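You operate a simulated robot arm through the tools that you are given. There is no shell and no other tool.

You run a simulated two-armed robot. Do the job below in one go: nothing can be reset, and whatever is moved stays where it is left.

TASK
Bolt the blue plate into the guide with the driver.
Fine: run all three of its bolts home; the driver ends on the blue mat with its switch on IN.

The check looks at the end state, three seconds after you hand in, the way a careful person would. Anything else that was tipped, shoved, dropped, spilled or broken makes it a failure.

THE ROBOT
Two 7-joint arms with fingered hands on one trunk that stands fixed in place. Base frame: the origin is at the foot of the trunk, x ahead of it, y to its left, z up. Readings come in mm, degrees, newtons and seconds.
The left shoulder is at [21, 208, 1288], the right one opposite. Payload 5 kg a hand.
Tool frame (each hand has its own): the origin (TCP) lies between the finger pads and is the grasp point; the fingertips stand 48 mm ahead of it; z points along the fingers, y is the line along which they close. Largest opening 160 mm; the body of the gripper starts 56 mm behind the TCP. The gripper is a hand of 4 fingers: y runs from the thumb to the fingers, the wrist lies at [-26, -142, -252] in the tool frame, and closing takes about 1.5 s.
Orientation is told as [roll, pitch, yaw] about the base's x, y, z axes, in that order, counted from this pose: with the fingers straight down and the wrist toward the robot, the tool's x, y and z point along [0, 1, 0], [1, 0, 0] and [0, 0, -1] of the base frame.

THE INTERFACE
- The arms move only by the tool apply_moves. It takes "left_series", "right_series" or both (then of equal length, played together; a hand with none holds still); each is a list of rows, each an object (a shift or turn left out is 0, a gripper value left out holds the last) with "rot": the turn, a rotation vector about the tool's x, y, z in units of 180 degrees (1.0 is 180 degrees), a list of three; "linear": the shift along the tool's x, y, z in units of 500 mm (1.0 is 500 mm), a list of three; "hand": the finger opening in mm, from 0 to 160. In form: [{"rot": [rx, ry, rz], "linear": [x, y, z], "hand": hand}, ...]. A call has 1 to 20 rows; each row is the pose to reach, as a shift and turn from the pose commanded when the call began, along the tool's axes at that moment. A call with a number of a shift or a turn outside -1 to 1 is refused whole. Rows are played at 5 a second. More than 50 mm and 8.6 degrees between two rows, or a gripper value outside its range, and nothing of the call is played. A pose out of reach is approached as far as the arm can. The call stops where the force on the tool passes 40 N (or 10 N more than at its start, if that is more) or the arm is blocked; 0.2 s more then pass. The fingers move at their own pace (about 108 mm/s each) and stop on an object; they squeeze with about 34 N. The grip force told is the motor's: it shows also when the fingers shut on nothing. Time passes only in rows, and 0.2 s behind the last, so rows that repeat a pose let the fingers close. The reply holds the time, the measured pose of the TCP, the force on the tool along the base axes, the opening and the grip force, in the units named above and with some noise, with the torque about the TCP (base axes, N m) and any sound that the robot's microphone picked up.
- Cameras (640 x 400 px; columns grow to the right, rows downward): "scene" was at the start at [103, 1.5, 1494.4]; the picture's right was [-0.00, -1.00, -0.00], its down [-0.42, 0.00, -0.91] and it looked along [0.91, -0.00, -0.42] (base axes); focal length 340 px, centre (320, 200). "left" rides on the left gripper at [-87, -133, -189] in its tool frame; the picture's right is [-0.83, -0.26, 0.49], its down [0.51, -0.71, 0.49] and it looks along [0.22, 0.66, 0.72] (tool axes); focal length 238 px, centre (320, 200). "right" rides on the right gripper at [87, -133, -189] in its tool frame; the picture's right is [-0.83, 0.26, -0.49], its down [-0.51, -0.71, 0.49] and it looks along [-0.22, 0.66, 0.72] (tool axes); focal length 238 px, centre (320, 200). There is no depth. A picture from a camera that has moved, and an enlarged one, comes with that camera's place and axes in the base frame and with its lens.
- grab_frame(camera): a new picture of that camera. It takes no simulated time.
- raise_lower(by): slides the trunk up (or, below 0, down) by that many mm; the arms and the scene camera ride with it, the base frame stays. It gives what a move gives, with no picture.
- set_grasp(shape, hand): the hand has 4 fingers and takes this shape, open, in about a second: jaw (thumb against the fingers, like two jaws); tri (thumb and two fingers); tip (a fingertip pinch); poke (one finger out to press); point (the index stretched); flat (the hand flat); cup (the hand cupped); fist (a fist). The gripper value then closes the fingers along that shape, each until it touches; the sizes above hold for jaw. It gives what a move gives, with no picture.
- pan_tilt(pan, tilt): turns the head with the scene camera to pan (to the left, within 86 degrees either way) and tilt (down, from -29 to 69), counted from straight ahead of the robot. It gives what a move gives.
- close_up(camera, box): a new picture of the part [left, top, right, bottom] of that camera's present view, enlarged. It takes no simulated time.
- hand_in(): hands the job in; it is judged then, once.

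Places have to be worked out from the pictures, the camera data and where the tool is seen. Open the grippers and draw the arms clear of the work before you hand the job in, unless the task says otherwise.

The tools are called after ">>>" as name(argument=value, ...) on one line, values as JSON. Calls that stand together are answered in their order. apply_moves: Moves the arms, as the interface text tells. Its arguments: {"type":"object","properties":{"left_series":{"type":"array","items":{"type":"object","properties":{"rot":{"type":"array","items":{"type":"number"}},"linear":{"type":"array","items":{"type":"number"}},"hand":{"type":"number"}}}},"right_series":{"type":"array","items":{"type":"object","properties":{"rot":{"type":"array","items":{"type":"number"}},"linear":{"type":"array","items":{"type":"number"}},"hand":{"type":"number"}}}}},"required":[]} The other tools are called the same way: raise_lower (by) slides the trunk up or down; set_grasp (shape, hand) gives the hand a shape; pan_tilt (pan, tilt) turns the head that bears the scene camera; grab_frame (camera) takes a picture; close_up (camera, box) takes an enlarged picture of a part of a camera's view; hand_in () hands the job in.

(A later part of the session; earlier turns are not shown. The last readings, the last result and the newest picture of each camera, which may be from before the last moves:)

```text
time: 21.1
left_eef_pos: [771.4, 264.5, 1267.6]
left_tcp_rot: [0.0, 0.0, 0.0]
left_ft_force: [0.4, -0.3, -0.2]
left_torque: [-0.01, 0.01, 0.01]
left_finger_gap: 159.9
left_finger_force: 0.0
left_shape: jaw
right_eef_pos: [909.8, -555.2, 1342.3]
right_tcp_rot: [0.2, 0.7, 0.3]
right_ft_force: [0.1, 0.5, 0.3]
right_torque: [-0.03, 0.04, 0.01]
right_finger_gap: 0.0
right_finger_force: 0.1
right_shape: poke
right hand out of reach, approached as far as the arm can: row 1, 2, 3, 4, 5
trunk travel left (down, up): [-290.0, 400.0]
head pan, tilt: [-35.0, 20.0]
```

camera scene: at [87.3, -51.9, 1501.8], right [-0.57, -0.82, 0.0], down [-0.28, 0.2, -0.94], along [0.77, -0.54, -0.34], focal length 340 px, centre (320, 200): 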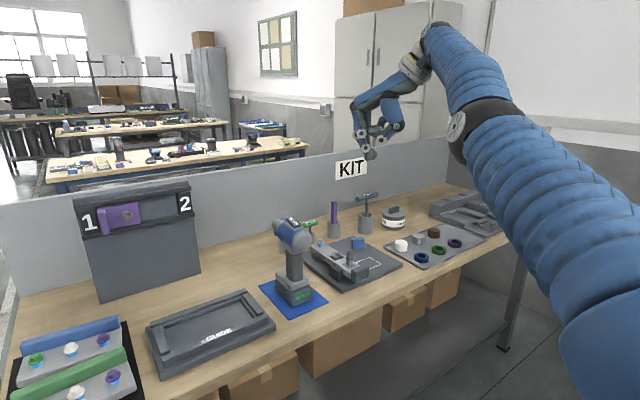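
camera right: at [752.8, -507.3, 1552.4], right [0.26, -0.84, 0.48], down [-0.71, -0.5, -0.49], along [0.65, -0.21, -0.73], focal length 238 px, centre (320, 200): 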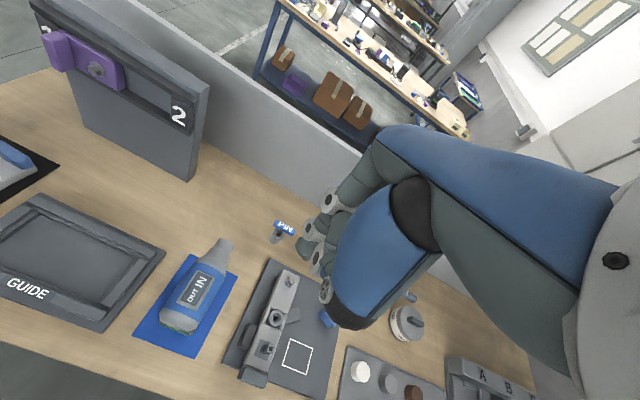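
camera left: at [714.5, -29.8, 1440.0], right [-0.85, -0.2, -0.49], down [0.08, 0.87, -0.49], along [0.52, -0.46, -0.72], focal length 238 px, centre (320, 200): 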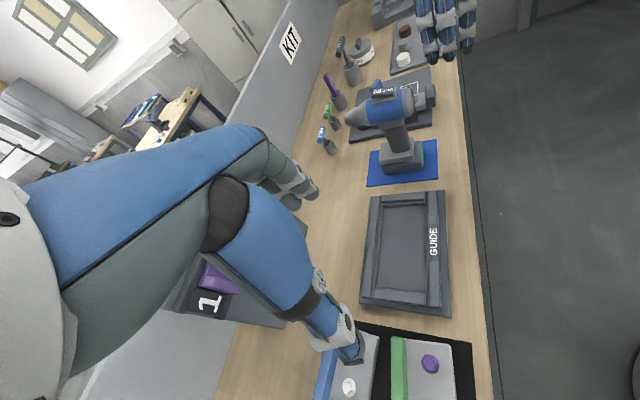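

The commanded pose is still beyond reach, so I keep pulling it back toward the robot.

>>> apply_moves(right_series=[{"linear": [0, -0.09, 0]}, {"linear": [0, -0.18, 0]}, {"linear": [0, -0.27, 0]}, {"linear": [0, -0.27, 0]}, {"linear": [0, -0.27, 0]}])

```text
time: 22.3
left_eef_pos: [771.0, 264.5, 1268.1]
left_tcp_rot: [-0.1, 0.0, 0.0]
left_ft_force: [0.1, 0.3, -0.5]
left_torque: [-0.02, -0.03, 0.01]
left_finger_gap: 159.9
left_finger_force: 0.1
left_shape: jaw
right_eef_pos: [868.6, -598.4, 1387.6]
right_tcp_rot: [0.3, 0.6, 0.4]
right_ft_force: [-0.4, -1.0, -0.6]
right_torque: [0.01, -0.03, 0.03]
right_finger_gap: 0.0
right_finger_force: 0.2
right_shape: poke
right hand out of reach, approached as far as the arm can: row 1, 2, 3, 4, 5
trunk travel left (down, up): [-290.0, 400.0]
head pan, tilt: [-35.0, 20.0]
```

The arm appears stuck fully stretched (wrist always ~879 mm from the shoulder) although the commanded point is well inside reach. I sweep the command upward, which is safe, to get the elbow to bend.

>>> apply_moves(right_series=[{"linear": [0.02, 0, -0.09]}, {"linear": [0.04, 0, -0.18]}, {"linear": [0.06, 0, -0.27]}, {"linear": [0.08, 0, -0.36]}, {"linear": [0.08, -0.08, -0.42]}, {"linear": [0.08, -0.16, -0.42]}, {"linear": [0.08, -0.16, -0.42]}, {"linear": [0.08, -0.16, -0.42]}])

>>> grab_frame(camera="scene")

```text
time: 24.1
left_eef_pos: [771.8, 264.3, 1268.6]
left_tcp_rot: [-0.1, 0.0, 0.0]
left_ft_force: [1.0, -0.8, -0.6]
left_torque: [0.08, -0.01, 0.01]
left_finger_gap: 159.8
left_finger_force: 0.0
left_shape: jaw
right_eef_pos: [768.5, -546.7, 1576.3]
right_tcp_rot: [0.3, 0.5, 0.2]
right_ft_force: [0.6, -0.9, -1.0]
right_torque: [0.08, -0.02, 0.04]
right_finger_gap: 0.1
right_finger_force: 0.1
right_shape: poke
right hand out of reach, approached as far as the arm can: row 1, 2, 3, 4, 5, 6, 7, 8
trunk travel left (down, up): [-290.0, 400.0]
head pan, tilt: [-35.0, 20.0]
```

```text
taken
camera scene: at [87.7, -52.9, 1501.8], right [-0.57, -0.82, 0.0], down [-0.28, 0.2, -0.94], along [0.77, -0.54, -0.34], focal length 340 px, centre (320, 200)
```

scene: 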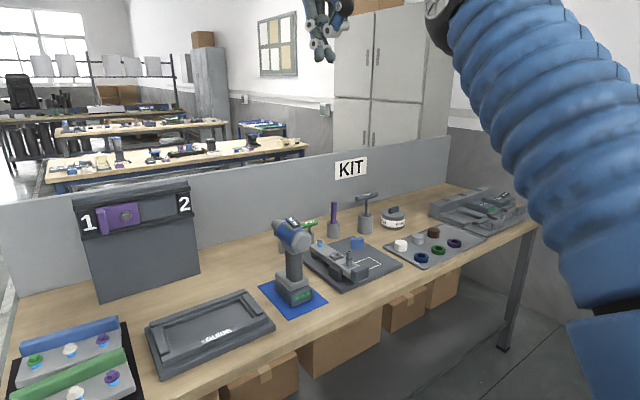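

Still stretched. I try a sideways sweep at this safe height.

>>> apply_moves(right_series=[{"linear": [0.09, 0, 0]}, {"linear": [0.18, 0, 0]}, {"linear": [0.27, 0, 0]}, {"linear": [0.36, 0, 0]}, {"linear": [0.45, 0, 0]}, {"linear": [0.45, 0, 0]}, {"linear": [0.45, 0, 0]}])

```text
time: 25.7
left_eef_pos: [772.4, 266.9, 1267.9]
left_tcp_rot: [0.1, 0.0, 0.0]
left_ft_force: [-0.7, 0.0, 0.2]
left_torque: [-0.08, 0.02, -0.01]
left_finger_gap: 159.9
left_finger_force: 0.2
left_shape: jaw
right_eef_pos: [767.8, -320.6, 1578.5]
right_tcp_rot: [0.2, 0.6, 0.2]
right_ft_force: [-0.9, 0.3, 1.6]
right_torque: [-0.06, 0.03, -0.01]
right_finger_gap: 0.0
right_finger_force: 0.1
right_shape: poke
trunk travel left (down, up): [-290.0, 400.0]
head pan, tilt: [-35.0, 20.0]
```

The hand tracks again. I now bring it above the rocker's IN end, stopping about 60 mm above.

>>> apply_moves(right_series=[{"linear": [-0.0, 0.0, 0.09]}, {"linear": [-0.04, 0.01, 0.175]}, {"linear": [-0.08, 0.02, 0.255]}, {"linear": [-0.12, 0.04, 0.335]}, {"linear": [-0.16, 0.06, 0.415]}, {"linear": [-0.2, 0.08, 0.49]}, {"linear": [-0.24, 0.1, 0.565]}, {"linear": [-0.28, 0.12, 0.63]}, {"linear": [-0.32, 0.15, 0.67]}, {"linear": [-0.348, 0.18, 0.7]}, {"linear": [-0.348, 0.18, 0.7]}])

>>> grab_frame(camera="scene")

```text
time: 28.1
left_eef_pos: [772.1, 266.3, 1269.4]
left_tcp_rot: [0.1, 0.1, 0.0]
left_ft_force: [-1.1, -0.1, 0.6]
left_torque: [-0.03, -0.05, -0.02]
left_finger_gap: 159.8
left_finger_force: 0.0
left_shape: jaw
right_eef_pos: [852.4, -490.0, 1226.0]
right_tcp_rot: [0.1, 0.4, 0.3]
right_ft_force: [-1.2, -0.6, 1.4]
right_torque: [-0.06, -0.02, -0.02]
right_finger_gap: 0.0
right_finger_force: 0.0
right_shape: poke
trunk travel left (down, up): [-290.0, 400.0]
head pan, tilt: [-35.0, 20.0]
```

```text
taken
camera scene: at [86.1, -51.3, 1502.1], right [-0.57, -0.82, 0.0], down [-0.28, 0.2, -0.94], along [0.77, -0.54, -0.34], focal length 340 px, centre (320, 200)
```

scene: 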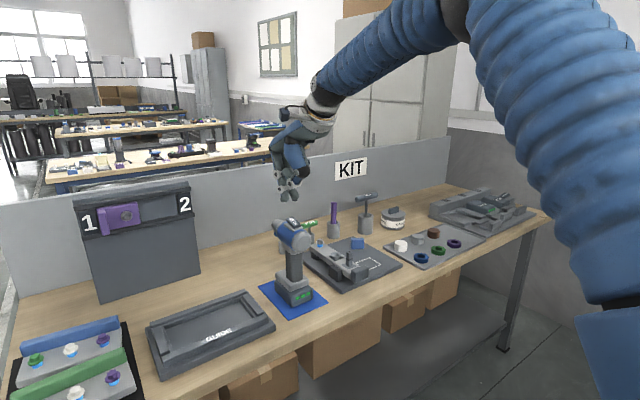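

The hand is above the driver; I zoom to see fingertip versus rocker, from the scene and left cameras.

>>> close_up(camera="scene", box=[255, 160, 335, 270])

>>> close_up(camera="right", box=[240, 150, 400, 350])

>>> grab_frame(camera="left")

```text
3.64 times, centred on (295, 215) of scene
camera zoom: at [86.1, -51.3, 1502.1], right [-0.57, -0.82, 0.0], down [-0.28, 0.2, -0.94], along [0.77, -0.54, -0.34], focal length 1236 px, centre (411, 146)
```

zoom: 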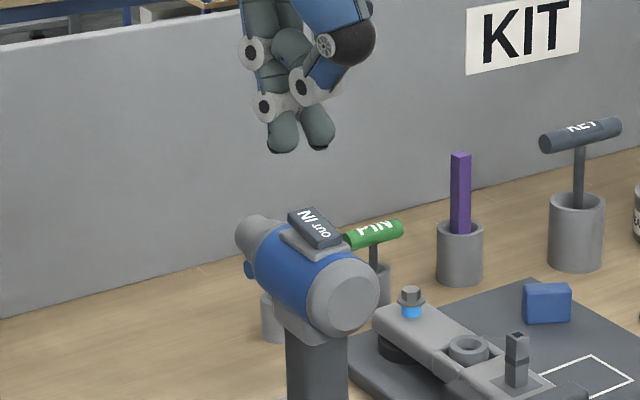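

```text
2.00 times, centred on (320, 250) of right
camera zoom: at [720.1, -404.3, 1415.0], right [0.27, -0.84, 0.48], down [-0.71, -0.51, -0.49], along [0.65, -0.21, -0.73], focal length 477 px, centre (320, 100)
```

zoom: 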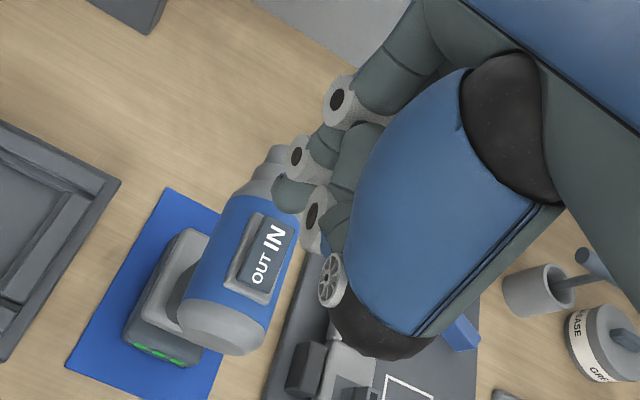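

```text
taken
camera left: at [639.7, 178.3, 1457.7], right [-0.26, -0.83, -0.49], down [-0.71, 0.51, -0.49], along [0.66, 0.22, -0.72], focal length 238 px, centre (320, 200)
```

left: 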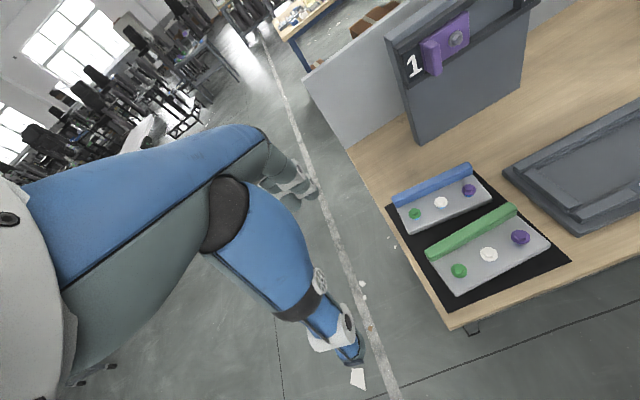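

Two fingertips show side by side around y -474 and -499, near the TCP's x. I shift slightly right so both sit over the rocker's IN end and come down to just above it.

>>> apply_moves(right_series=[{"linear": [-0.008, 0.004, 0.04]}, {"linear": [-0.008, 0.004, 0.08]}, {"linear": [-0.008, 0.004, 0.08]}, {"linear": [-0.008, 0.004, 0.08]}])

>>> close_up(camera="scene", box=[265, 180, 325, 240])

>>> close_up(camera="right", box=[270, 200, 350, 300])

```text
time: 29.1
left_eef_pos: [772.0, 265.0, 1268.1]
left_tcp_rot: [0.0, 0.0, 0.0]
left_ft_force: [0.4, -0.2, -1.1]
left_torque: [0.03, 0.01, -0.01]
left_finger_gap: 160.1
left_finger_force: 0.0
left_shape: jaw
right_eef_pos: [856.1, -496.2, 1185.7]
right_tcp_rot: [0.1, 0.4, 0.1]
right_ft_force: [-0.5, -0.9, 0.3]
right_torque: [0.0, -0.01, 0.02]
right_finger_gap: 0.0
right_finger_force: 0.0
right_shape: poke
trunk travel left (down, up): [-290.0, 400.0]
head pan, tilt: [-35.0, 20.0]
```

```text
6.67 times, centred on (295, 210) of scene
camera zoom: at [87.4, -51.9, 1501.9], right [-0.57, -0.82, 0.0], down [-0.28, 0.2, -0.94], along [0.77, -0.54, -0.34], focal length 2266 px, centre (487, 133)
```

zoom: 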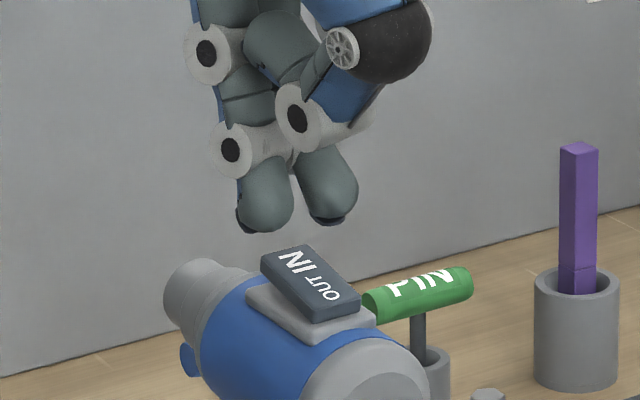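

```text
4.00 times, centred on (310, 250) of right
camera zoom: at [724.0, -410.4, 1374.5], right [0.27, -0.84, 0.48], down [-0.71, -0.51, -0.49], along [0.65, -0.21, -0.73], focal length 953 px, centre (360, 0)
```

zoom: 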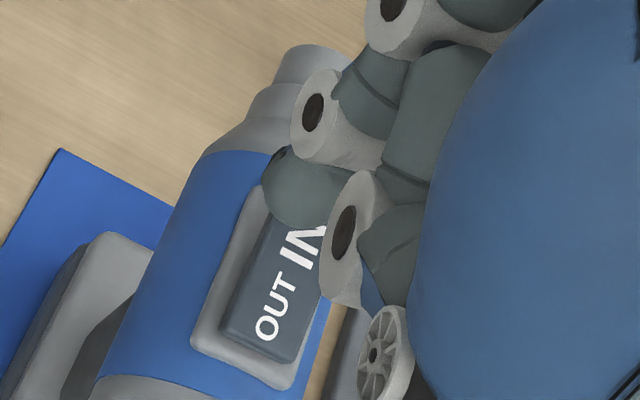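

The leading fingertip is at about (860,-479) with the thumb tip slightly behind at (846,-503). I shift 8 mm right and 2 mm forward and press down in small steps, watching force and sound.

>>> apply_moves(right_series=[{"linear": [-0.016, 0.004, 0.0]}, {"linear": [-0.016, 0.004, 0.01]}, {"linear": [-0.016, 0.004, 0.02]}, {"linear": [-0.016, 0.004, 0.03]}, {"linear": [-0.016, 0.004, 0.036]}, {"linear": [-0.016, 0.004, 0.042]}, {"linear": [-0.016, 0.004, 0.048]}])

>>> close_up(camera="scene", box=[265, 180, 325, 240])

```text
time: 30.7
left_eef_pos: [771.2, 266.7, 1269.1]
left_tcp_rot: [0.0, 0.0, 0.0]
left_ft_force: [0.4, 0.8, 0.5]
left_torque: [-0.01, -0.01, 0.0]
left_finger_gap: 160.0
left_finger_force: 0.1
left_shape: jaw
right_eef_pos: [856.4, -503.9, 1164.7]
right_tcp_rot: [0.3, 0.2, 0.1]
right_ft_force: [0.2, -1.4, 13.5]
right_torque: [0.11, -0.12, -0.01]
right_finger_gap: 0.0
right_finger_force: 0.0
right_shape: poke
trunk travel left (down, up): [-290.0, 400.0]
head pan, tilt: [-35.0, 20.0]
```

```text
6.67 times, centred on (295, 210) of scene
camera zoom: at [86.2, -51.4, 1502.2], right [-0.57, -0.82, 0.0], down [-0.28, 0.2, -0.94], along [0.77, -0.54, -0.34], focal length 2266 px, centre (487, 133)
```

zoom: 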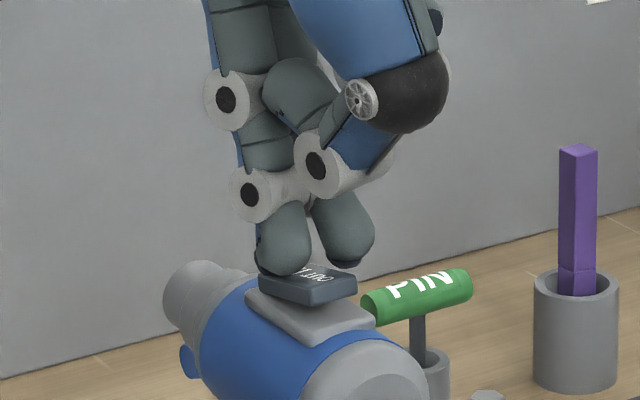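

Contact at 13 N and the OUT end now looks raised. I press 4 mm further to be sure, then lift.

>>> apply_moves(right_series=[{"linear": [0, 0, 0.004]}, {"linear": [0, 0, 0.008]}, {"linear": [0, 0, 0.008]}])

>>> apply_moves(right_series=[{"linear": [0, 0, -0.03]}, {"linear": [0, 0, -0.1]}, {"linear": [0, -0.04, -0.18]}, {"linear": [0, -0.08, -0.26]}, {"linear": [0, -0.16, -0.3]}, {"linear": [0, -0.24, -0.3]}])

>>> close_up(camera="scene", box=[265, 200, 325, 260])

>>> close_up(camera="right", box=[200, 150, 340, 350])

```text
time: 31.5
left_eef_pos: [770.1, 266.2, 1269.6]
left_tcp_rot: [-0.1, -0.1, 0.1]
left_ft_force: [-0.3, 0.9, 0.4]
left_torque: [-0.01, -0.01, 0.0]
left_finger_gap: 160.0
left_finger_force: 0.1
left_shape: jaw
right_eef_pos: [856.0, -504.9, 1163.9]
right_tcp_rot: [0.2, 0.0, 0.2]
right_ft_force: [5.6, -2.9, 38.3]
right_torque: [0.31, -0.52, -0.09]
right_finger_gap: 0.1
right_finger_force: 0.1
right_shape: poke
trunk travel left (down, up): [-290.0, 400.0]
head pan, tilt: [-35.0, 20.0]
```

```text
time: 32.9
left_eef_pos: [769.1, 264.3, 1268.7]
left_tcp_rot: [0.0, 0.0, 0.0]
left_ft_force: [-1.2, 0.2, 0.4]
left_torque: [0.03, -0.05, 0.04]
left_finger_gap: 159.8
left_finger_force: 0.0
left_shape: jaw
right_eef_pos: [736.1, -506.4, 1309.9]
right_tcp_rot: [0.2, 0.3, 0.2]
right_ft_force: [-0.8, 0.2, -0.1]
right_torque: [0.0, -0.1, -0.02]
right_finger_gap: 0.0
right_finger_force: 0.1
right_shape: poke
trunk travel left (down, up): [-290.0, 400.0]
head pan, tilt: [-35.0, 20.0]
```

```text
6.67 times, centred on (295, 230) of scene
camera zoom: at [85.6, -52.4, 1502.0], right [-0.57, -0.82, 0.0], down [-0.28, 0.2, -0.94], along [0.77, -0.54, -0.34], focal length 2266 px, centre (487, 0)
```

zoom: 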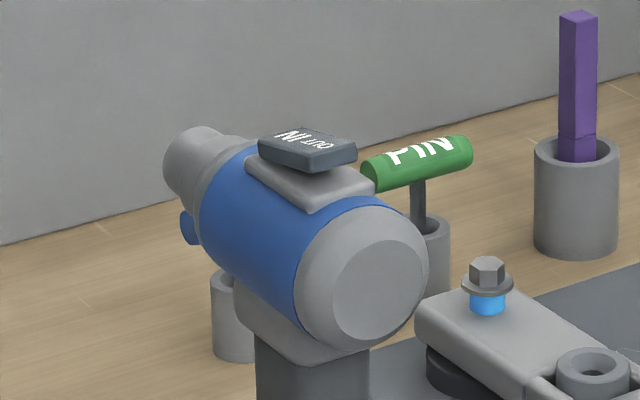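

```text
2.00 times, centred on (270, 250) of right
camera zoom: at [603.5, -421.6, 1498.7], right [0.27, -0.84, 0.48], down [-0.71, -0.51, -0.49], along [0.65, -0.21, -0.73], focal length 477 px, centre (420, 100)
```

zoom: 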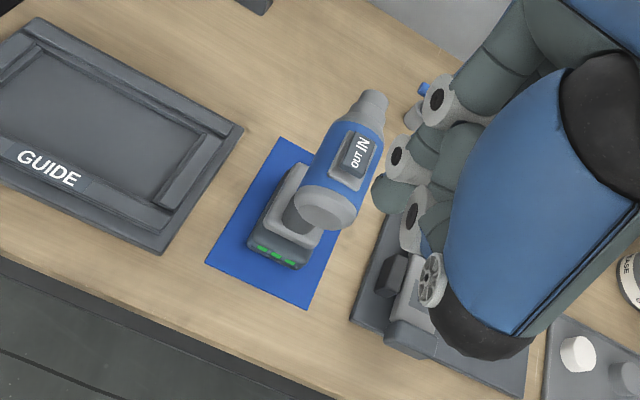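

The rocker has flipped: IN is down, OUT up, driver undisturbed. Now the left hand: I move it to hover above the blue ridge, between the green and white bolts, turned -5.5°, opening narrowed.

>>> apply_moves(left_series=[{"linear": [-0.049, 0.054, 0.034], "rot": [0, 0, 0.005], "hand": 56}, {"linear": [-0.098, 0.108, 0.067], "rot": [0, 0, 0.01], "hand": 56}, {"linear": [-0.147, 0.162, 0.101], "rot": [0, 0, 0.015], "hand": 56}, {"linear": [-0.196, 0.216, 0.135], "rot": [0, 0, 0.02], "hand": 56}, {"linear": [-0.245, 0.27, 0.169], "rot": [0, 0, 0.025], "hand": 56}, {"linear": [-0.294, 0.324, 0.203], "rot": [0, 0, 0.03], "hand": 56}, {"linear": [-0.342, 0.378, 0.236], "rot": [0, 0, 0.0306], "hand": 56}, {"linear": [-0.342, 0.378, 0.236], "rot": [0, 0, 0.0306], "hand": 56}])

>>> pan_tilt(pan=0, tilt=30)

>>> grab_frame(camera="left")

>>> grab_frame(camera="scene")

```text
time: 34.7
left_eef_pos: [959.8, 94.1, 1152.3]
left_tcp_rot: [0.0, -0.2, -5.5]
left_ft_force: [-0.9, 0.3, 0.1]
left_torque: [0.01, -0.08, -0.01]
left_finger_gap: 56.7
left_finger_force: 0.1
left_shape: jaw
right_eef_pos: [736.0, -506.6, 1310.8]
right_tcp_rot: [0.3, 0.3, 0.2]
right_ft_force: [-0.7, 0.4, -0.3]
right_torque: [-0.04, -0.05, -0.06]
right_finger_gap: 0.1
right_finger_force: 0.1
right_shape: poke
trunk travel left (down, up): [-290.0, 400.0]
head pan, tilt: [-35.0, 20.0]
```

```text
time: 35.7
left_eef_pos: [960.2, 94.5, 1150.5]
left_tcp_rot: [0.0, 0.0, -5.5]
left_ft_force: [0.2, 0.3, -0.3]
left_torque: [0.05, 0.0, 0.02]
left_finger_gap: 56.5
left_finger_force: 0.0
left_shape: jaw
right_eef_pos: [737.0, -506.3, 1308.9]
right_tcp_rot: [0.1, 0.3, 0.2]
right_ft_force: [-0.2, 0.0, 1.1]
right_torque: [0.02, -0.02, 0.0]
right_finger_gap: 0.0
right_finger_force: 0.1
right_shape: poke
trunk travel left (down, up): [-290.0, 400.0]
head pan, tilt: [0.0, 30.0]
```

```text
taken
camera left: at [822.0, 19.7, 1339.8], right [-0.34, -0.81, -0.49], down [-0.66, 0.57, -0.49], along [0.67, 0.15, -0.72], focal length 238 px, centre (320, 200)
```

left: 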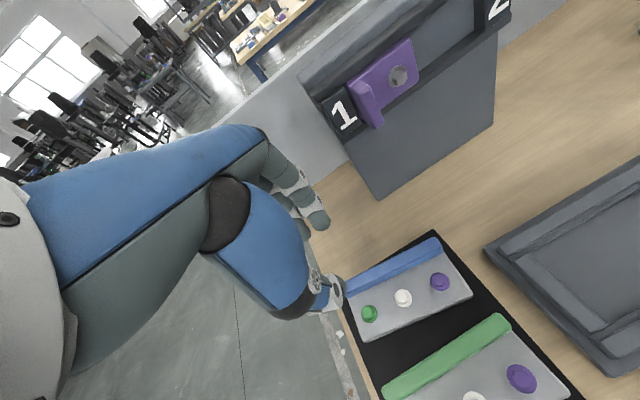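

```text
taken
camera scene: at [101.2, 1.4, 1485.9], right [0.0, -1.0, 0.0], down [-0.5, 0.0, -0.87], along [0.87, 0.0, -0.5], focal length 340 px, centre (320, 200)
```

scene: 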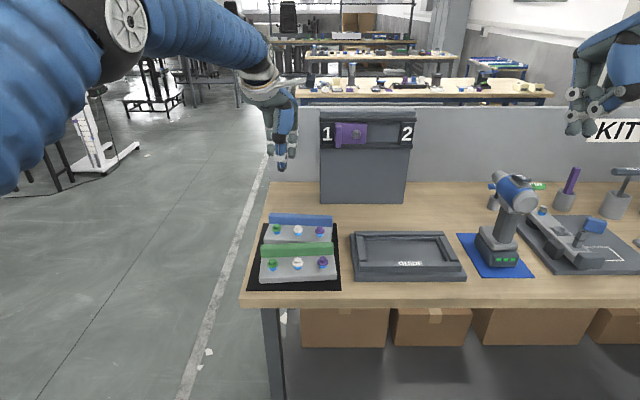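

I zoom on the left camera's view of the blue plate to check the ridge line.

>>> close_up(camera="left", box=[330, 220, 490, 345])

>>> close_up(camera="scene", box=[235, 120, 355, 260])

```text
3.20 times, centred on (410, 282) of left
camera zoom: at [822.0, 19.7, 1339.8], right [-0.34, -0.81, -0.49], down [-0.66, 0.57, -0.49], along [0.67, 0.15, -0.72], focal length 763 px, centre (32, -64)
```

zoom: 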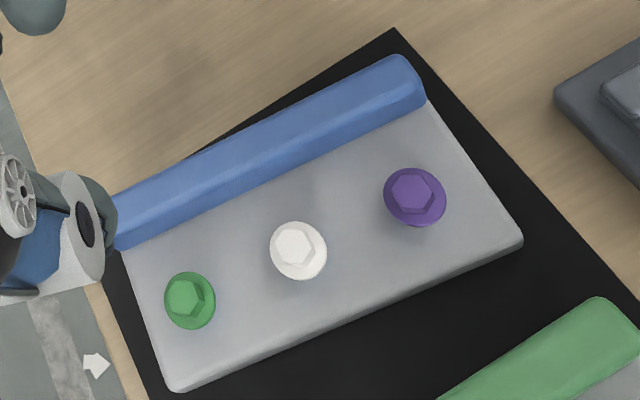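

```text
2.86 times, centred on (295, 190) of scene
camera zoom: at [101.2, 1.4, 1485.9], right [0.0, -1.0, 0.0], down [-0.5, 0.0, -0.87], along [0.87, 0.0, -0.5], focal length 971 px, centre (391, 229)
```

zoom: 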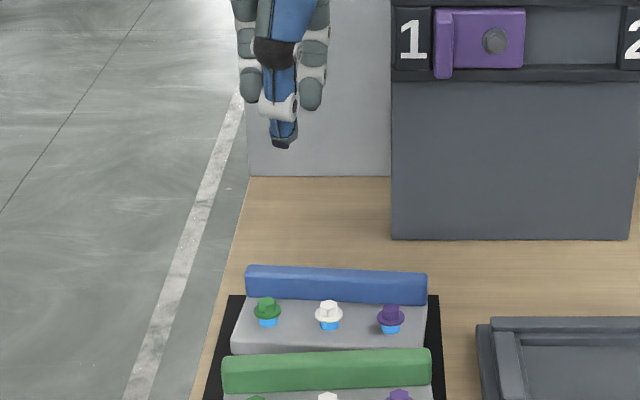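

The ridge line agrees with the earlier numbers (centre x≈995 at y≈95). I advance 35 mm and descend to z≈1000, fingers straddling above the ridge, then look again.

>>> apply_moves(left_series=[{"linear": [0.0035, 0.035, 0.06]}, {"linear": [0.0067, 0.07, 0.12]}, {"linear": [0.0067, 0.07, 0.2]}, {"linear": [0.0067, 0.07, 0.28]}, {"linear": [0.0067, 0.07, 0.3]}, {"linear": [0.0067, 0.07, 0.3]}])

>>> close_up(camera="left", box=[260, 180, 480, 340])

>>> close_up(camera="scene", box=[240, 170, 350, 260])

```text
time: 37.1
left_eef_pos: [995.1, 95.1, 999.4]
left_tcp_rot: [0.0, 0.0, -5.4]
left_ft_force: [0.2, 0.4, 0.3]
left_torque: [-0.04, 0.0, -0.01]
left_finger_gap: 56.0
left_finger_force: 0.0
left_shape: jaw
right_eef_pos: [737.8, -507.2, 1308.8]
right_tcp_rot: [0.2, 0.5, 0.3]
right_ft_force: [0.8, -0.2, 0.1]
right_torque: [-0.05, 0.05, -0.02]
right_finger_gap: 0.2
right_finger_force: 0.1
right_shape: poke
trunk travel left (down, up): [-290.0, 400.0]
head pan, tilt: [0.0, 30.0]
```

```text
2.50 times, centred on (370, 260) of left
camera zoom: at [857.8, 19.6, 1188.1], right [-0.34, -0.81, -0.49], down [-0.66, 0.57, -0.49], along [0.67, 0.15, -0.72], focal length 596 px, centre (195, 50)
```

zoom: 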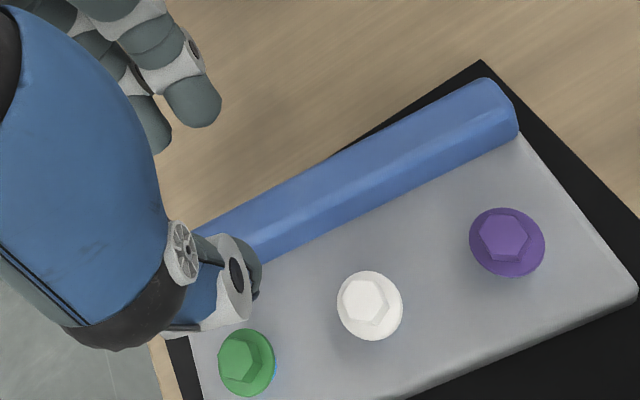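

```text
4.44 times, centred on (295, 215) of scene
camera zoom: at [101.9, 1.4, 1485.8], right [0.0, -1.0, 0.0], down [-0.5, 0.0, -0.87], along [0.87, 0.0, -0.5], focal length 1511 px, centre (431, 133)
```

zoom: 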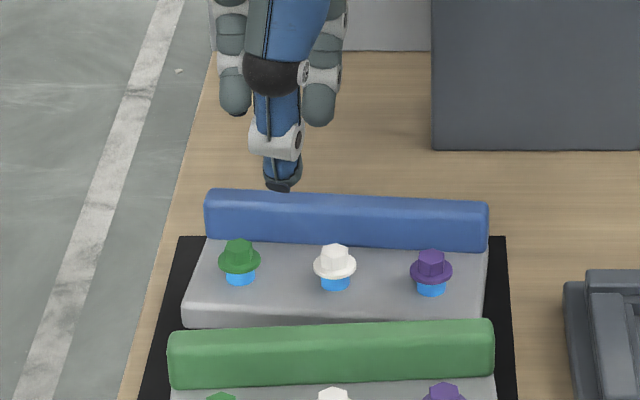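

Thumb comes down in front of the ridge between green and white bolts with room on both sides. I lower to z≈942 in guarded steps.

>>> apply_moves(left_series=[{"linear": [0, 0, 0.04]}, {"linear": [0, 0, 0.08]}, {"linear": [0, 0, 0.1]}, {"linear": [0, 0, 0.116]}, {"linear": [0, 0, 0.116]}])

>>> close_up(camera="scene", box=[240, 180, 350, 260])

>>> close_up(camera="left", box=[260, 180, 480, 340])

```text
time: 38.3
left_eef_pos: [996.3, 94.3, 941.2]
left_tcp_rot: [-0.1, 0.0, -5.5]
left_ft_force: [-0.4, 0.6, 0.7]
left_torque: [0.0, -0.04, 0.03]
left_finger_gap: 56.4
left_finger_force: 0.0
left_shape: jaw
right_eef_pos: [736.5, -508.1, 1308.2]
right_tcp_rot: [0.2, 0.4, 0.3]
right_ft_force: [0.0, 0.1, 0.8]
right_torque: [-0.02, -0.02, 0.01]
right_finger_gap: 0.0
right_finger_force: 0.1
right_shape: poke
trunk travel left (down, up): [-290.0, 400.0]
head pan, tilt: [0.0, 30.0]
```

```text
5.00 times, centred on (295, 220) of scene
camera zoom: at [101.2, 1.4, 1485.9], right [0.0, -1.0, 0.0], down [-0.5, 0.0, -0.87], along [0.87, 0.0, -0.5], focal length 1699 px, centre (445, 100)
```

zoom: 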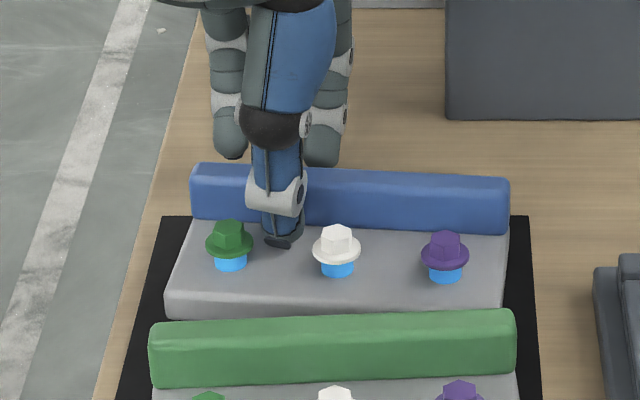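

```text
2.50 times, centred on (370, 260) of left
camera zoom: at [856.9, 19.6, 1130.0], right [-0.34, -0.81, -0.49], down [-0.66, 0.57, -0.49], along [0.67, 0.15, -0.72], focal length 596 px, centre (195, 50)
```

zoom: 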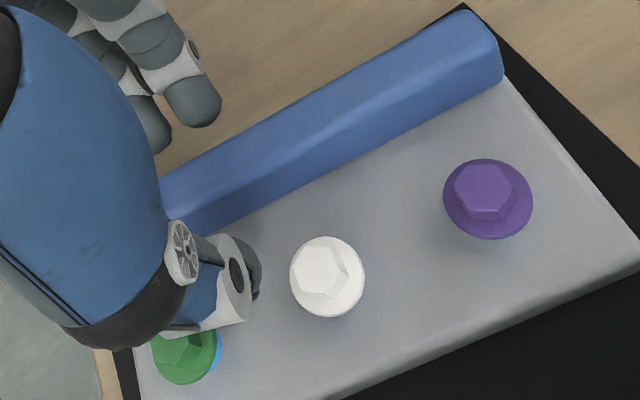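

The thumb stands in front of the ridge, fingers behind. I close and check the gap.

>>> apply_moves(left_series=[{"hand": 0}, {"hand": 0}, {"hand": 0}, {"hand": 0}, {"hand": 0}, {"hand": 0}, {"hand": 0}, {"hand": 0}])

>>> close_up(camera="scene", box=[240, 180, 350, 260])

>>> close_up(camera="left", box=[260, 180, 480, 340])

```text
time: 40.1
left_eef_pos: [995.1, 93.9, 940.9]
left_tcp_rot: [0.0, 0.1, -5.5]
left_ft_force: [-1.1, -0.4, 0.3]
left_torque: [0.04, -0.03, -0.2]
left_finger_gap: 19.0
left_finger_force: 34.1
left_shape: jaw
right_eef_pos: [738.5, -506.4, 1308.5]
right_tcp_rot: [0.1, 0.5, 0.2]
right_ft_force: [-0.4, 0.2, 0.4]
right_torque: [-0.02, 0.02, 0.0]
right_finger_gap: 0.2
right_finger_force: 0.1
right_shape: poke
trunk travel left (down, up): [-290.0, 400.0]
head pan, tilt: [0.0, 30.0]
```

```text
5.00 times, centred on (295, 220) of scene
camera zoom: at [101.7, 1.5, 1485.8], right [0.0, -1.0, 0.0], down [-0.5, 0.0, -0.87], along [0.87, 0.0, -0.5], focal length 1699 px, centre (445, 100)
```

zoom: 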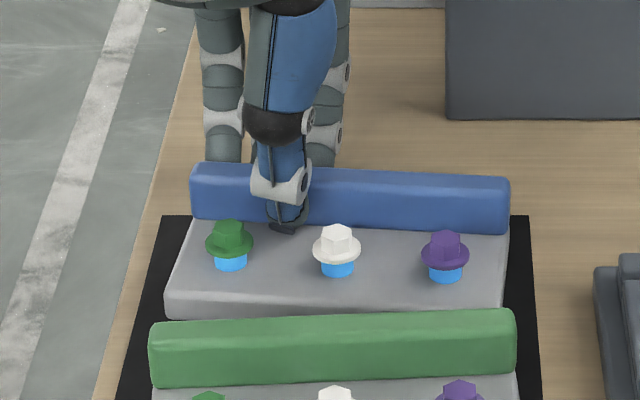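

```text
2.50 times, centred on (370, 260) of left
camera zoom: at [857.2, 19.7, 1129.5], right [-0.34, -0.81, -0.49], down [-0.66, 0.57, -0.49], along [0.67, 0.15, -0.72], focal length 596 px, centre (195, 50)
```

zoom: 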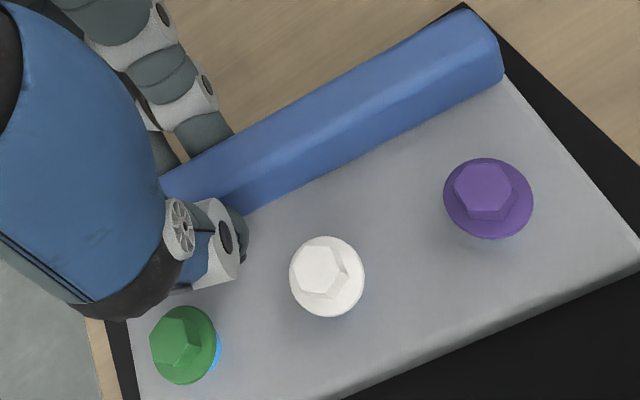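

Gripped: gap 19 mm at 34 N, plate unmoved. I lift 20 mm and check it stays level.

>>> apply_moves(left_series=[{"linear": [0, 0, -0.01]}, {"linear": [0, 0, -0.02]}, {"linear": [0, 0, -0.04]}, {"linear": [0, 0, -0.04]}])

>>> close_up(camera="scene", box=[240, 180, 350, 260])

```text
time: 41.1
left_eef_pos: [995.5, 94.3, 960.7]
left_tcp_rot: [0.0, 0.1, -5.4]
left_ft_force: [0.3, -0.3, -5.8]
left_torque: [0.21, -0.24, -0.01]
left_finger_gap: 18.9
left_finger_force: 34.0
left_shape: jaw
right_eef_pos: [738.9, -506.9, 1308.1]
right_tcp_rot: [0.2, 0.5, 0.2]
right_ft_force: [0.5, -0.3, -0.1]
right_torque: [0.02, 0.03, 0.02]
right_finger_gap: 0.0
right_finger_force: 0.1
right_shape: poke
trunk travel left (down, up): [-290.0, 400.0]
head pan, tilt: [0.0, 30.0]
```

```text
5.00 times, centred on (295, 220) of scene
camera zoom: at [102.6, 1.5, 1485.7], right [0.0, -1.0, 0.0], down [-0.5, 0.0, -0.87], along [0.87, 0.0, -0.5], focal length 1699 px, centre (445, 100)
```

zoom: 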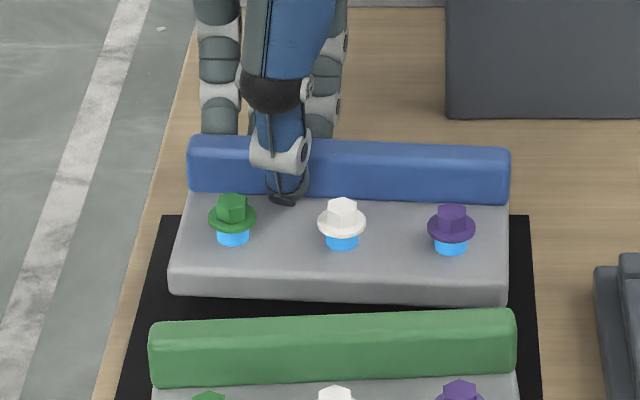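

Lifted cleanly (≈0.6 kg, level). I raise to z≈1020 and carry it over the guide, turning +5.4° to square it.

>>> apply_moves(left_series=[{"linear": [0, 0, -0.06]}, {"linear": [0, 0, -0.12]}, {"linear": [-0.06, -0.016, -0.12], "rot": [0, 0, -0.003]}, {"linear": [-0.12, -0.033, -0.12], "rot": [0, 0, -0.006]}, {"linear": [-0.18, -0.049, -0.12], "rot": [0, 0, -0.009]}, {"linear": [-0.24, -0.065, -0.12], "rot": [0, 0, -0.012]}, {"linear": [-0.3, -0.082, -0.12], "rot": [0, 0, -0.015]}, {"linear": [-0.36, -0.098, -0.12], "rot": [0, 0, -0.018]}, {"linear": [-0.42, -0.114, -0.12], "rot": [0, 0, -0.021]}, {"linear": [-0.48, -0.131, -0.12], "rot": [0, 0, -0.024]}, {"linear": [-0.54, -0.147, -0.12], "rot": [0, 0, -0.027]}, {"linear": [-0.598, -0.163, -0.12], "rot": [0, 0, -0.0303]}, {"linear": [-0.598, -0.163, -0.12], "rot": [0, 0, -0.0303]}, {"linear": [-0.598, -0.163, -0.12], "rot": [0, 0, -0.0303]}])

>>> grab_frame(camera="scene")

>>> close_up(camera="scene", box=[340, 200, 480, 290])

>>> grab_frame(camera="right")

```text
time: 44.1
left_eef_pos: [885.9, -197.0, 1022.0]
left_tcp_rot: [0.0, 0.1, 0.0]
left_ft_force: [-0.2, -0.3, -4.4]
left_torque: [0.24, -0.17, -0.01]
left_finger_gap: 18.6
left_finger_force: 33.5
left_shape: jaw
right_eef_pos: [738.9, -507.8, 1308.7]
right_tcp_rot: [0.3, 0.5, 0.2]
right_ft_force: [0.5, -0.5, 0.2]
right_torque: [0.04, 0.01, 0.01]
right_finger_gap: 0.2
right_finger_force: 0.0
right_shape: poke
trunk travel left (down, up): [-290.0, 400.0]
head pan, tilt: [0.0, 30.0]
```

```text
taken
camera scene: at [102.2, 0.9, 1485.8], right [0.0, -1.0, 0.0], down [-0.5, 0.0, -0.87], along [0.87, 0.0, -0.5], focal length 340 px, centre (320, 200)
```

scene: 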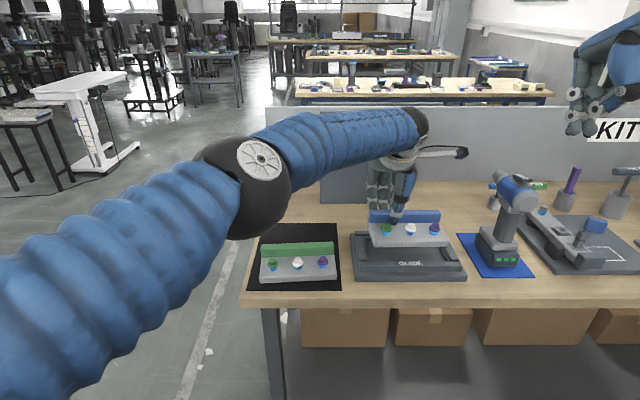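

```text
4.44 times, centred on (410, 245) of scene
camera zoom: at [102.2, 0.9, 1485.8], right [0.0, -1.0, 0.0], down [-0.5, 0.0, -0.87], along [0.87, 0.0, -0.5], focal length 1511 px, centre (-80, 0)
```

zoom: 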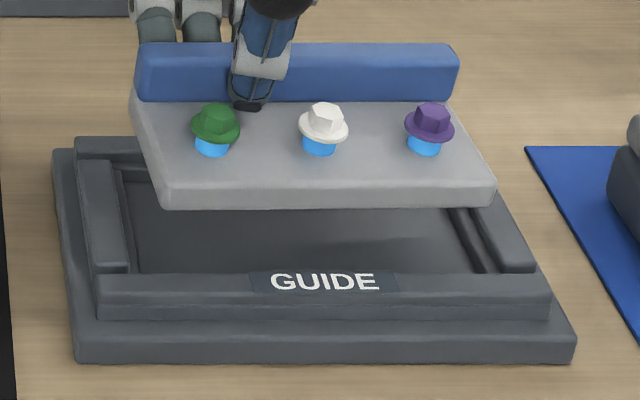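

```text
taken
camera right: at [606.3, -421.9, 1497.4], right [0.27, -0.84, 0.48], down [-0.71, -0.51, -0.49], along [0.65, -0.21, -0.73], focal length 238 px, centre (320, 200)
```

right: 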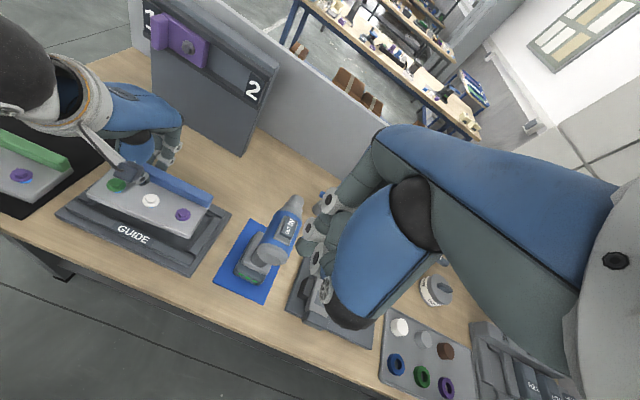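

Over the guide the plate is square; its bottom spans y -139..-330 at the front (centre ≈-234), and pocket centre ≈-233, x matches within ~1 mm. I shift 1.5 mm left and lower to about 5 mm above the floor.

>>> apply_moves(left_series=[{"linear": [0.003, 0, 0.02]}, {"linear": [0.003, 0, 0.04]}, {"linear": [0.003, 0, 0.06]}, {"linear": [0.003, 0, 0.075]}, {"linear": [0.003, 0, 0.09]}, {"linear": [0.003, 0, 0.1]}, {"linear": [0.003, 0, 0.11]}, {"linear": [0.003, 0, 0.11]}])

>>> close_up(camera="scene", box=[340, 200, 480, 290])

```text
time: 45.9
left_eef_pos: [885.0, -193.7, 968.9]
left_tcp_rot: [0.0, -0.1, -0.2]
left_ft_force: [9.5, -5.7, 6.5]
left_torque: [0.04, -0.39, -0.24]
left_finger_gap: 18.8
left_finger_force: 33.6
left_shape: jaw
right_eef_pos: [738.0, -507.4, 1308.0]
right_tcp_rot: [0.3, 0.4, 0.2]
right_ft_force: [-0.3, 0.8, -1.3]
right_torque: [0.04, -0.02, 0.04]
right_finger_gap: 0.1
right_finger_force: 0.1
right_shape: poke
trunk travel left (down, up): [-290.0, 400.0]
head pan, tilt: [0.0, 30.0]
```

```text
4.44 times, centred on (410, 245) of scene
camera zoom: at [101.8, 0.8, 1485.9], right [0.0, -1.0, 0.0], down [-0.5, 0.0, -0.87], along [0.87, 0.0, -0.5], focal length 1511 px, centre (-80, 0)
```

zoom: 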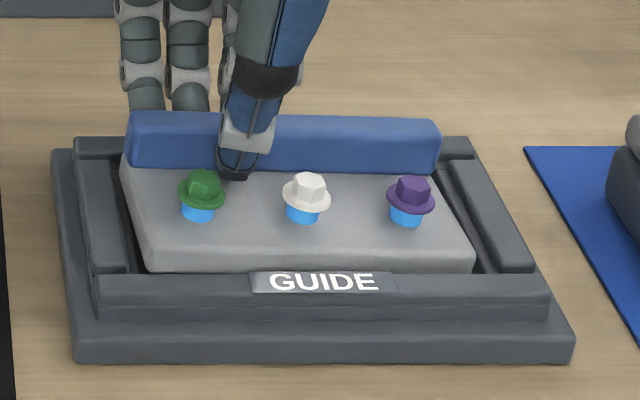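

It touched at about plate-bottom z 895, pushed +x and -y, so the plate sits slightly too far forward and left on the lead-in ledge. I zoom to see the gaps.

>>> close_up(camera="scene", box=[350, 225, 395, 270])

>>> close_up(camera="scene", box=[420, 225, 465, 270])

```text
8.89 times, centred on (372, 248) of scene
camera zoom: at [101.8, 0.8, 1485.9], right [0.0, -1.0, 0.0], down [-0.5, 0.0, -0.87], along [0.87, 0.0, -0.5], focal length 3021 px, centre (-147, -222)
```

zoom: 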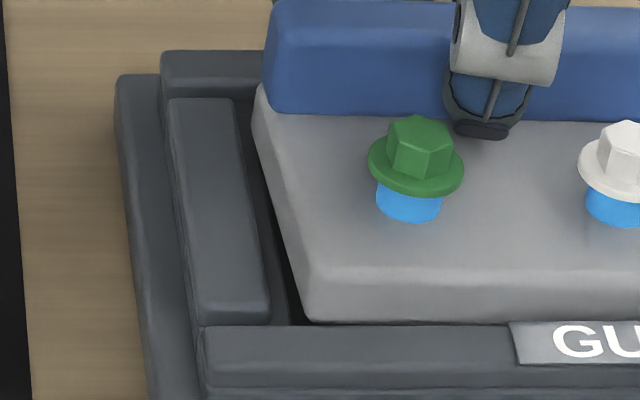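

```text
8.89 times, centred on (442, 248) of scene
camera zoom: at [101.8, 0.8, 1485.9], right [0.0, -1.0, 0.0], down [-0.5, 0.0, -0.87], along [0.87, 0.0, -0.5], focal length 3021 px, centre (-769, -222)
```

zoom: 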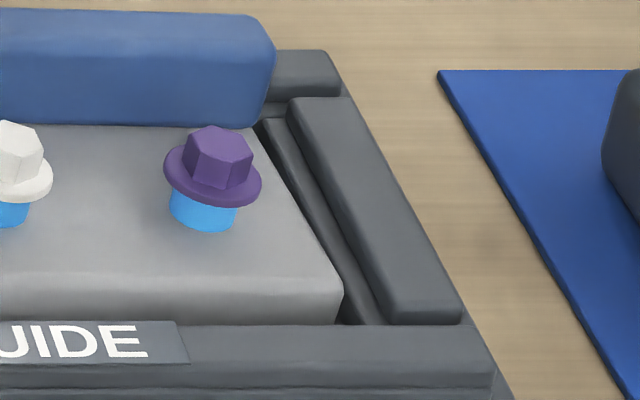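

Gaps look similar on both sides. I lift 4 mm, shift +2 mm in x and -2 mm in y, and lower again gently.

>>> apply_moves(left_series=[{"linear": [0, 0, -0.01]}, {"linear": [-0.004, 0.005, -0.01]}, {"linear": [-0.004, 0.005, 0]}, {"linear": [-0.004, 0.005, 0.006]}, {"linear": [-0.004, 0.005, 0.006]}])

```text
time: 47.1
left_eef_pos: [888.7, -196.8, 965.6]
left_tcp_rot: [0.1, -0.1, -0.1]
left_ft_force: [14.1, -7.9, 7.8]
left_torque: [-0.23, -0.64, -0.43]
left_finger_gap: 18.7
left_finger_force: 33.8
left_shape: jaw
right_eef_pos: [737.9, -508.3, 1308.8]
right_tcp_rot: [0.2, 0.5, 0.3]
right_ft_force: [-0.2, 0.5, 0.1]
right_torque: [0.0, 0.02, -0.02]
right_finger_gap: 0.0
right_finger_force: 0.2
right_shape: poke
trunk travel left (down, up): [-290.0, 400.0]
head pan, tilt: [0.0, 30.0]
```

It sank further and is still being pushed +x/-y. I yield a bit more in that direction and continue down.

>>> apply_moves(left_series=[{"linear": [-0.004, 0.006, -0.004]}, {"linear": [-0.004, 0.006, 0.0]}, {"linear": [-0.004, 0.006, 0.005]}, {"linear": [-0.004, 0.006, 0.008]}])

>>> close_up(camera="scene", box=[340, 200, 480, 290])

```text
time: 48.1
left_eef_pos: [886.6, -195.7, 959.4]
left_tcp_rot: [0.0, 0.1, -0.1]
left_ft_force: [2.8, -1.5, 1.1]
left_torque: [-0.49, -0.19, -0.31]
left_finger_gap: 19.0
left_finger_force: 34.1
left_shape: jaw
left hand out of reach, approached as far as the arm can: row 1, 2, 3, 4
right_eef_pos: [737.0, -507.7, 1308.7]
right_tcp_rot: [0.2, 0.5, 0.2]
right_ft_force: [0.7, -1.0, 0.2]
right_torque: [0.01, -0.03, 0.02]
right_finger_gap: 0.0
right_finger_force: 0.1
right_shape: poke
trunk travel left (down, up): [-290.0, 400.0]
head pan, tilt: [0.0, 30.0]
```

```text
4.44 times, centred on (410, 245) of scene
camera zoom: at [101.6, 1.0, 1485.8], right [0.0, -1.0, 0.0], down [-0.5, 0.0, -0.87], along [0.87, 0.0, -0.5], focal length 1511 px, centre (-80, 0)
```

zoom: 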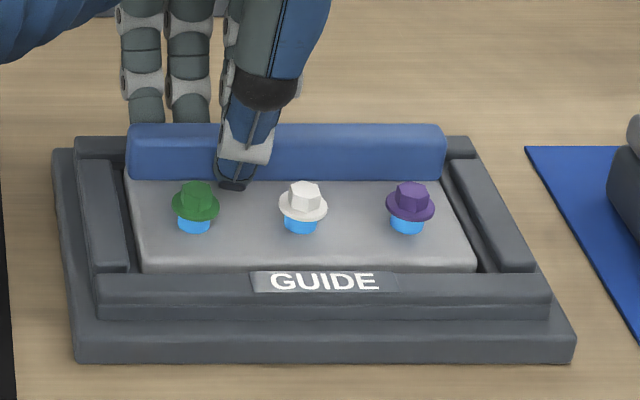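

The plate appears to be down on the floor (z 959, small forces), though the left arm is at its reach limit. I open the fingers modestly to release it.

>>> apply_moves(left_series=[{"hand": 30}, {"hand": 42}, {"hand": 42}, {"hand": 42}])

>>> close_up(camera="scene", box=[340, 200, 480, 290])

```text
time: 49.1
left_eef_pos: [889.3, -196.4, 961.1]
left_tcp_rot: [0.0, -0.1, -0.1]
left_ft_force: [0.5, 0.0, 0.7]
left_torque: [0.0, -0.02, -0.03]
left_finger_gap: 41.9
left_finger_force: 0.2
left_shape: jaw
right_eef_pos: [736.8, -506.4, 1310.0]
right_tcp_rot: [0.2, 0.3, 0.2]
right_ft_force: [0.3, -0.7, -0.3]
right_torque: [0.04, 0.01, 0.02]
right_finger_gap: 0.0
right_finger_force: 0.0
right_shape: poke
trunk travel left (down, up): [-290.0, 400.0]
head pan, tilt: [0.0, 30.0]
```

```text
4.44 times, centred on (410, 245) of scene
camera zoom: at [101.4, 1.4, 1485.8], right [0.0, -1.0, 0.0], down [-0.5, 0.0, -0.87], along [0.87, 0.0, -0.5], focal length 1511 px, centre (-80, 0)
```

zoom: 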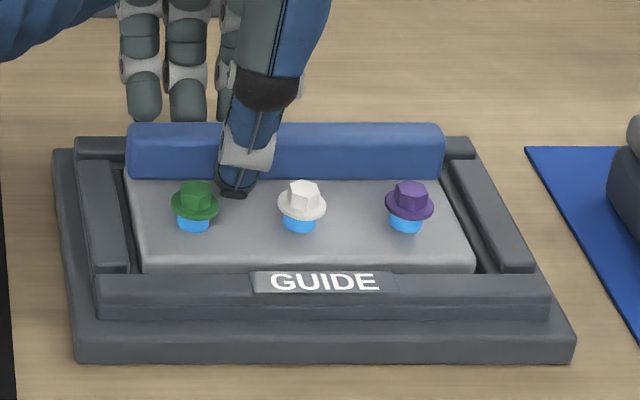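

Released with no change in the plate. I lift straight up.

>>> apply_moves(left_series=[{"linear": [0, 0, -0.02]}, {"linear": [0, 0, -0.06]}, {"linear": [0, 0, -0.12]}, {"linear": [0, 0, -0.2]}, {"linear": [0, 0, -0.2]}])

```text
time: 50.3
left_eef_pos: [888.3, -193.8, 1060.9]
left_tcp_rot: [-0.1, 0.1, 0.0]
left_ft_force: [0.0, 0.9, 0.1]
left_torque: [-0.02, 0.07, -0.02]
left_finger_gap: 41.7
left_finger_force: 0.0
left_shape: jaw
right_eef_pos: [738.7, -506.3, 1307.7]
right_tcp_rot: [0.2, 0.5, 0.2]
right_ft_force: [0.9, 0.0, -0.3]
right_torque: [0.01, 0.08, 0.03]
right_finger_gap: 0.0
right_finger_force: 0.0
right_shape: poke
trunk travel left (down, up): [-290.0, 400.0]
head pan, tilt: [0.0, 30.0]
```

Clear and tracking. I take the left arm back to its own side, high.

>>> apply_moves(left_series=[{"linear": [0.06, -0.02, -0.06]}, {"linear": [0.12, -0.04, -0.12]}, {"linear": [0.19, -0.06, -0.18]}, {"linear": [0.26, -0.09, -0.24]}, {"linear": [0.33, -0.12, -0.3]}, {"linear": [0.41, -0.16, -0.34]}, {"linear": [0.49, -0.2, -0.36]}, {"linear": [0.57, -0.24, -0.38]}, {"linear": [0.65, -0.28, -0.4]}, {"linear": [0.73, -0.32, -0.4]}, {"linear": [0.81, -0.36, -0.4]}, {"linear": [0.89, -0.4, -0.4]}])

>>> close_up(camera="scene", box=[345, 210, 475, 290])

>>> close_up(camera="right", box=[30, 140, 310, 320])

```text
time: 52.9
left_eef_pos: [689.7, 249.3, 1260.1]
left_tcp_rot: [-0.1, -0.1, -0.2]
left_ft_force: [-0.7, 0.9, -0.4]
left_torque: [-0.07, -0.06, 0.01]
left_finger_gap: 42.0
left_finger_force: 0.1
left_shape: jaw
right_eef_pos: [736.2, -505.6, 1311.2]
right_tcp_rot: [0.0, 0.2, 0.3]
right_ft_force: [-1.3, 0.5, 0.3]
right_torque: [-0.14, -0.01, 0.01]
right_finger_gap: 0.1
right_finger_force: 0.1
right_shape: poke
trunk travel left (down, up): [-290.0, 400.0]
head pan, tilt: [0.0, 30.0]
```

```text
4.92 times, centred on (410, 250) of scene
camera zoom: at [100.2, 3.4, 1486.0], right [0.0, -1.0, 0.0], down [-0.5, 0.0, -0.87], along [0.87, 0.0, -0.5], focal length 1673 px, centre (-123, -46)
```

zoom: 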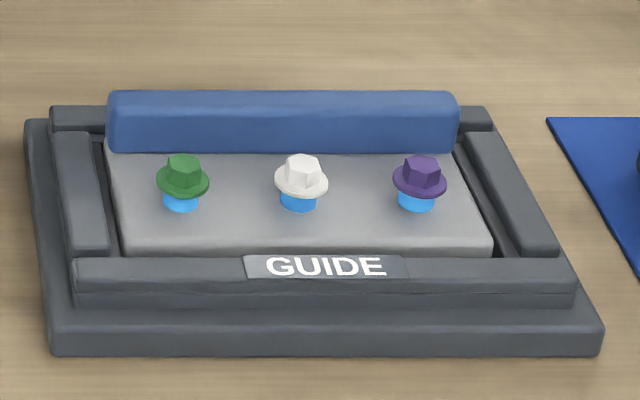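

```text
2.22 times, centred on (170, 230) of right
camera zoom: at [603.9, -419.3, 1499.5], right [0.26, -0.83, 0.48], down [-0.71, -0.51, -0.49], along [0.65, -0.21, -0.73], focal length 530 px, centre (653, 133)
```

zoom: 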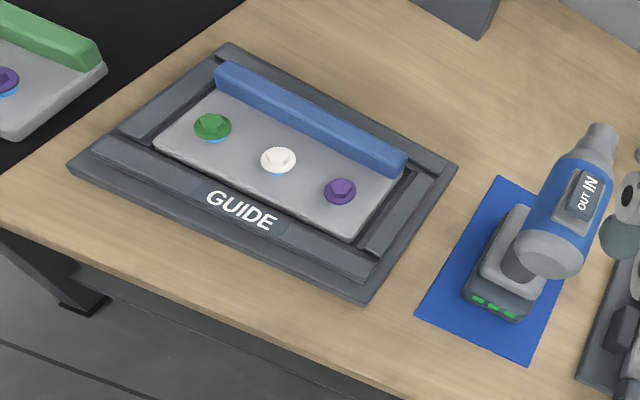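

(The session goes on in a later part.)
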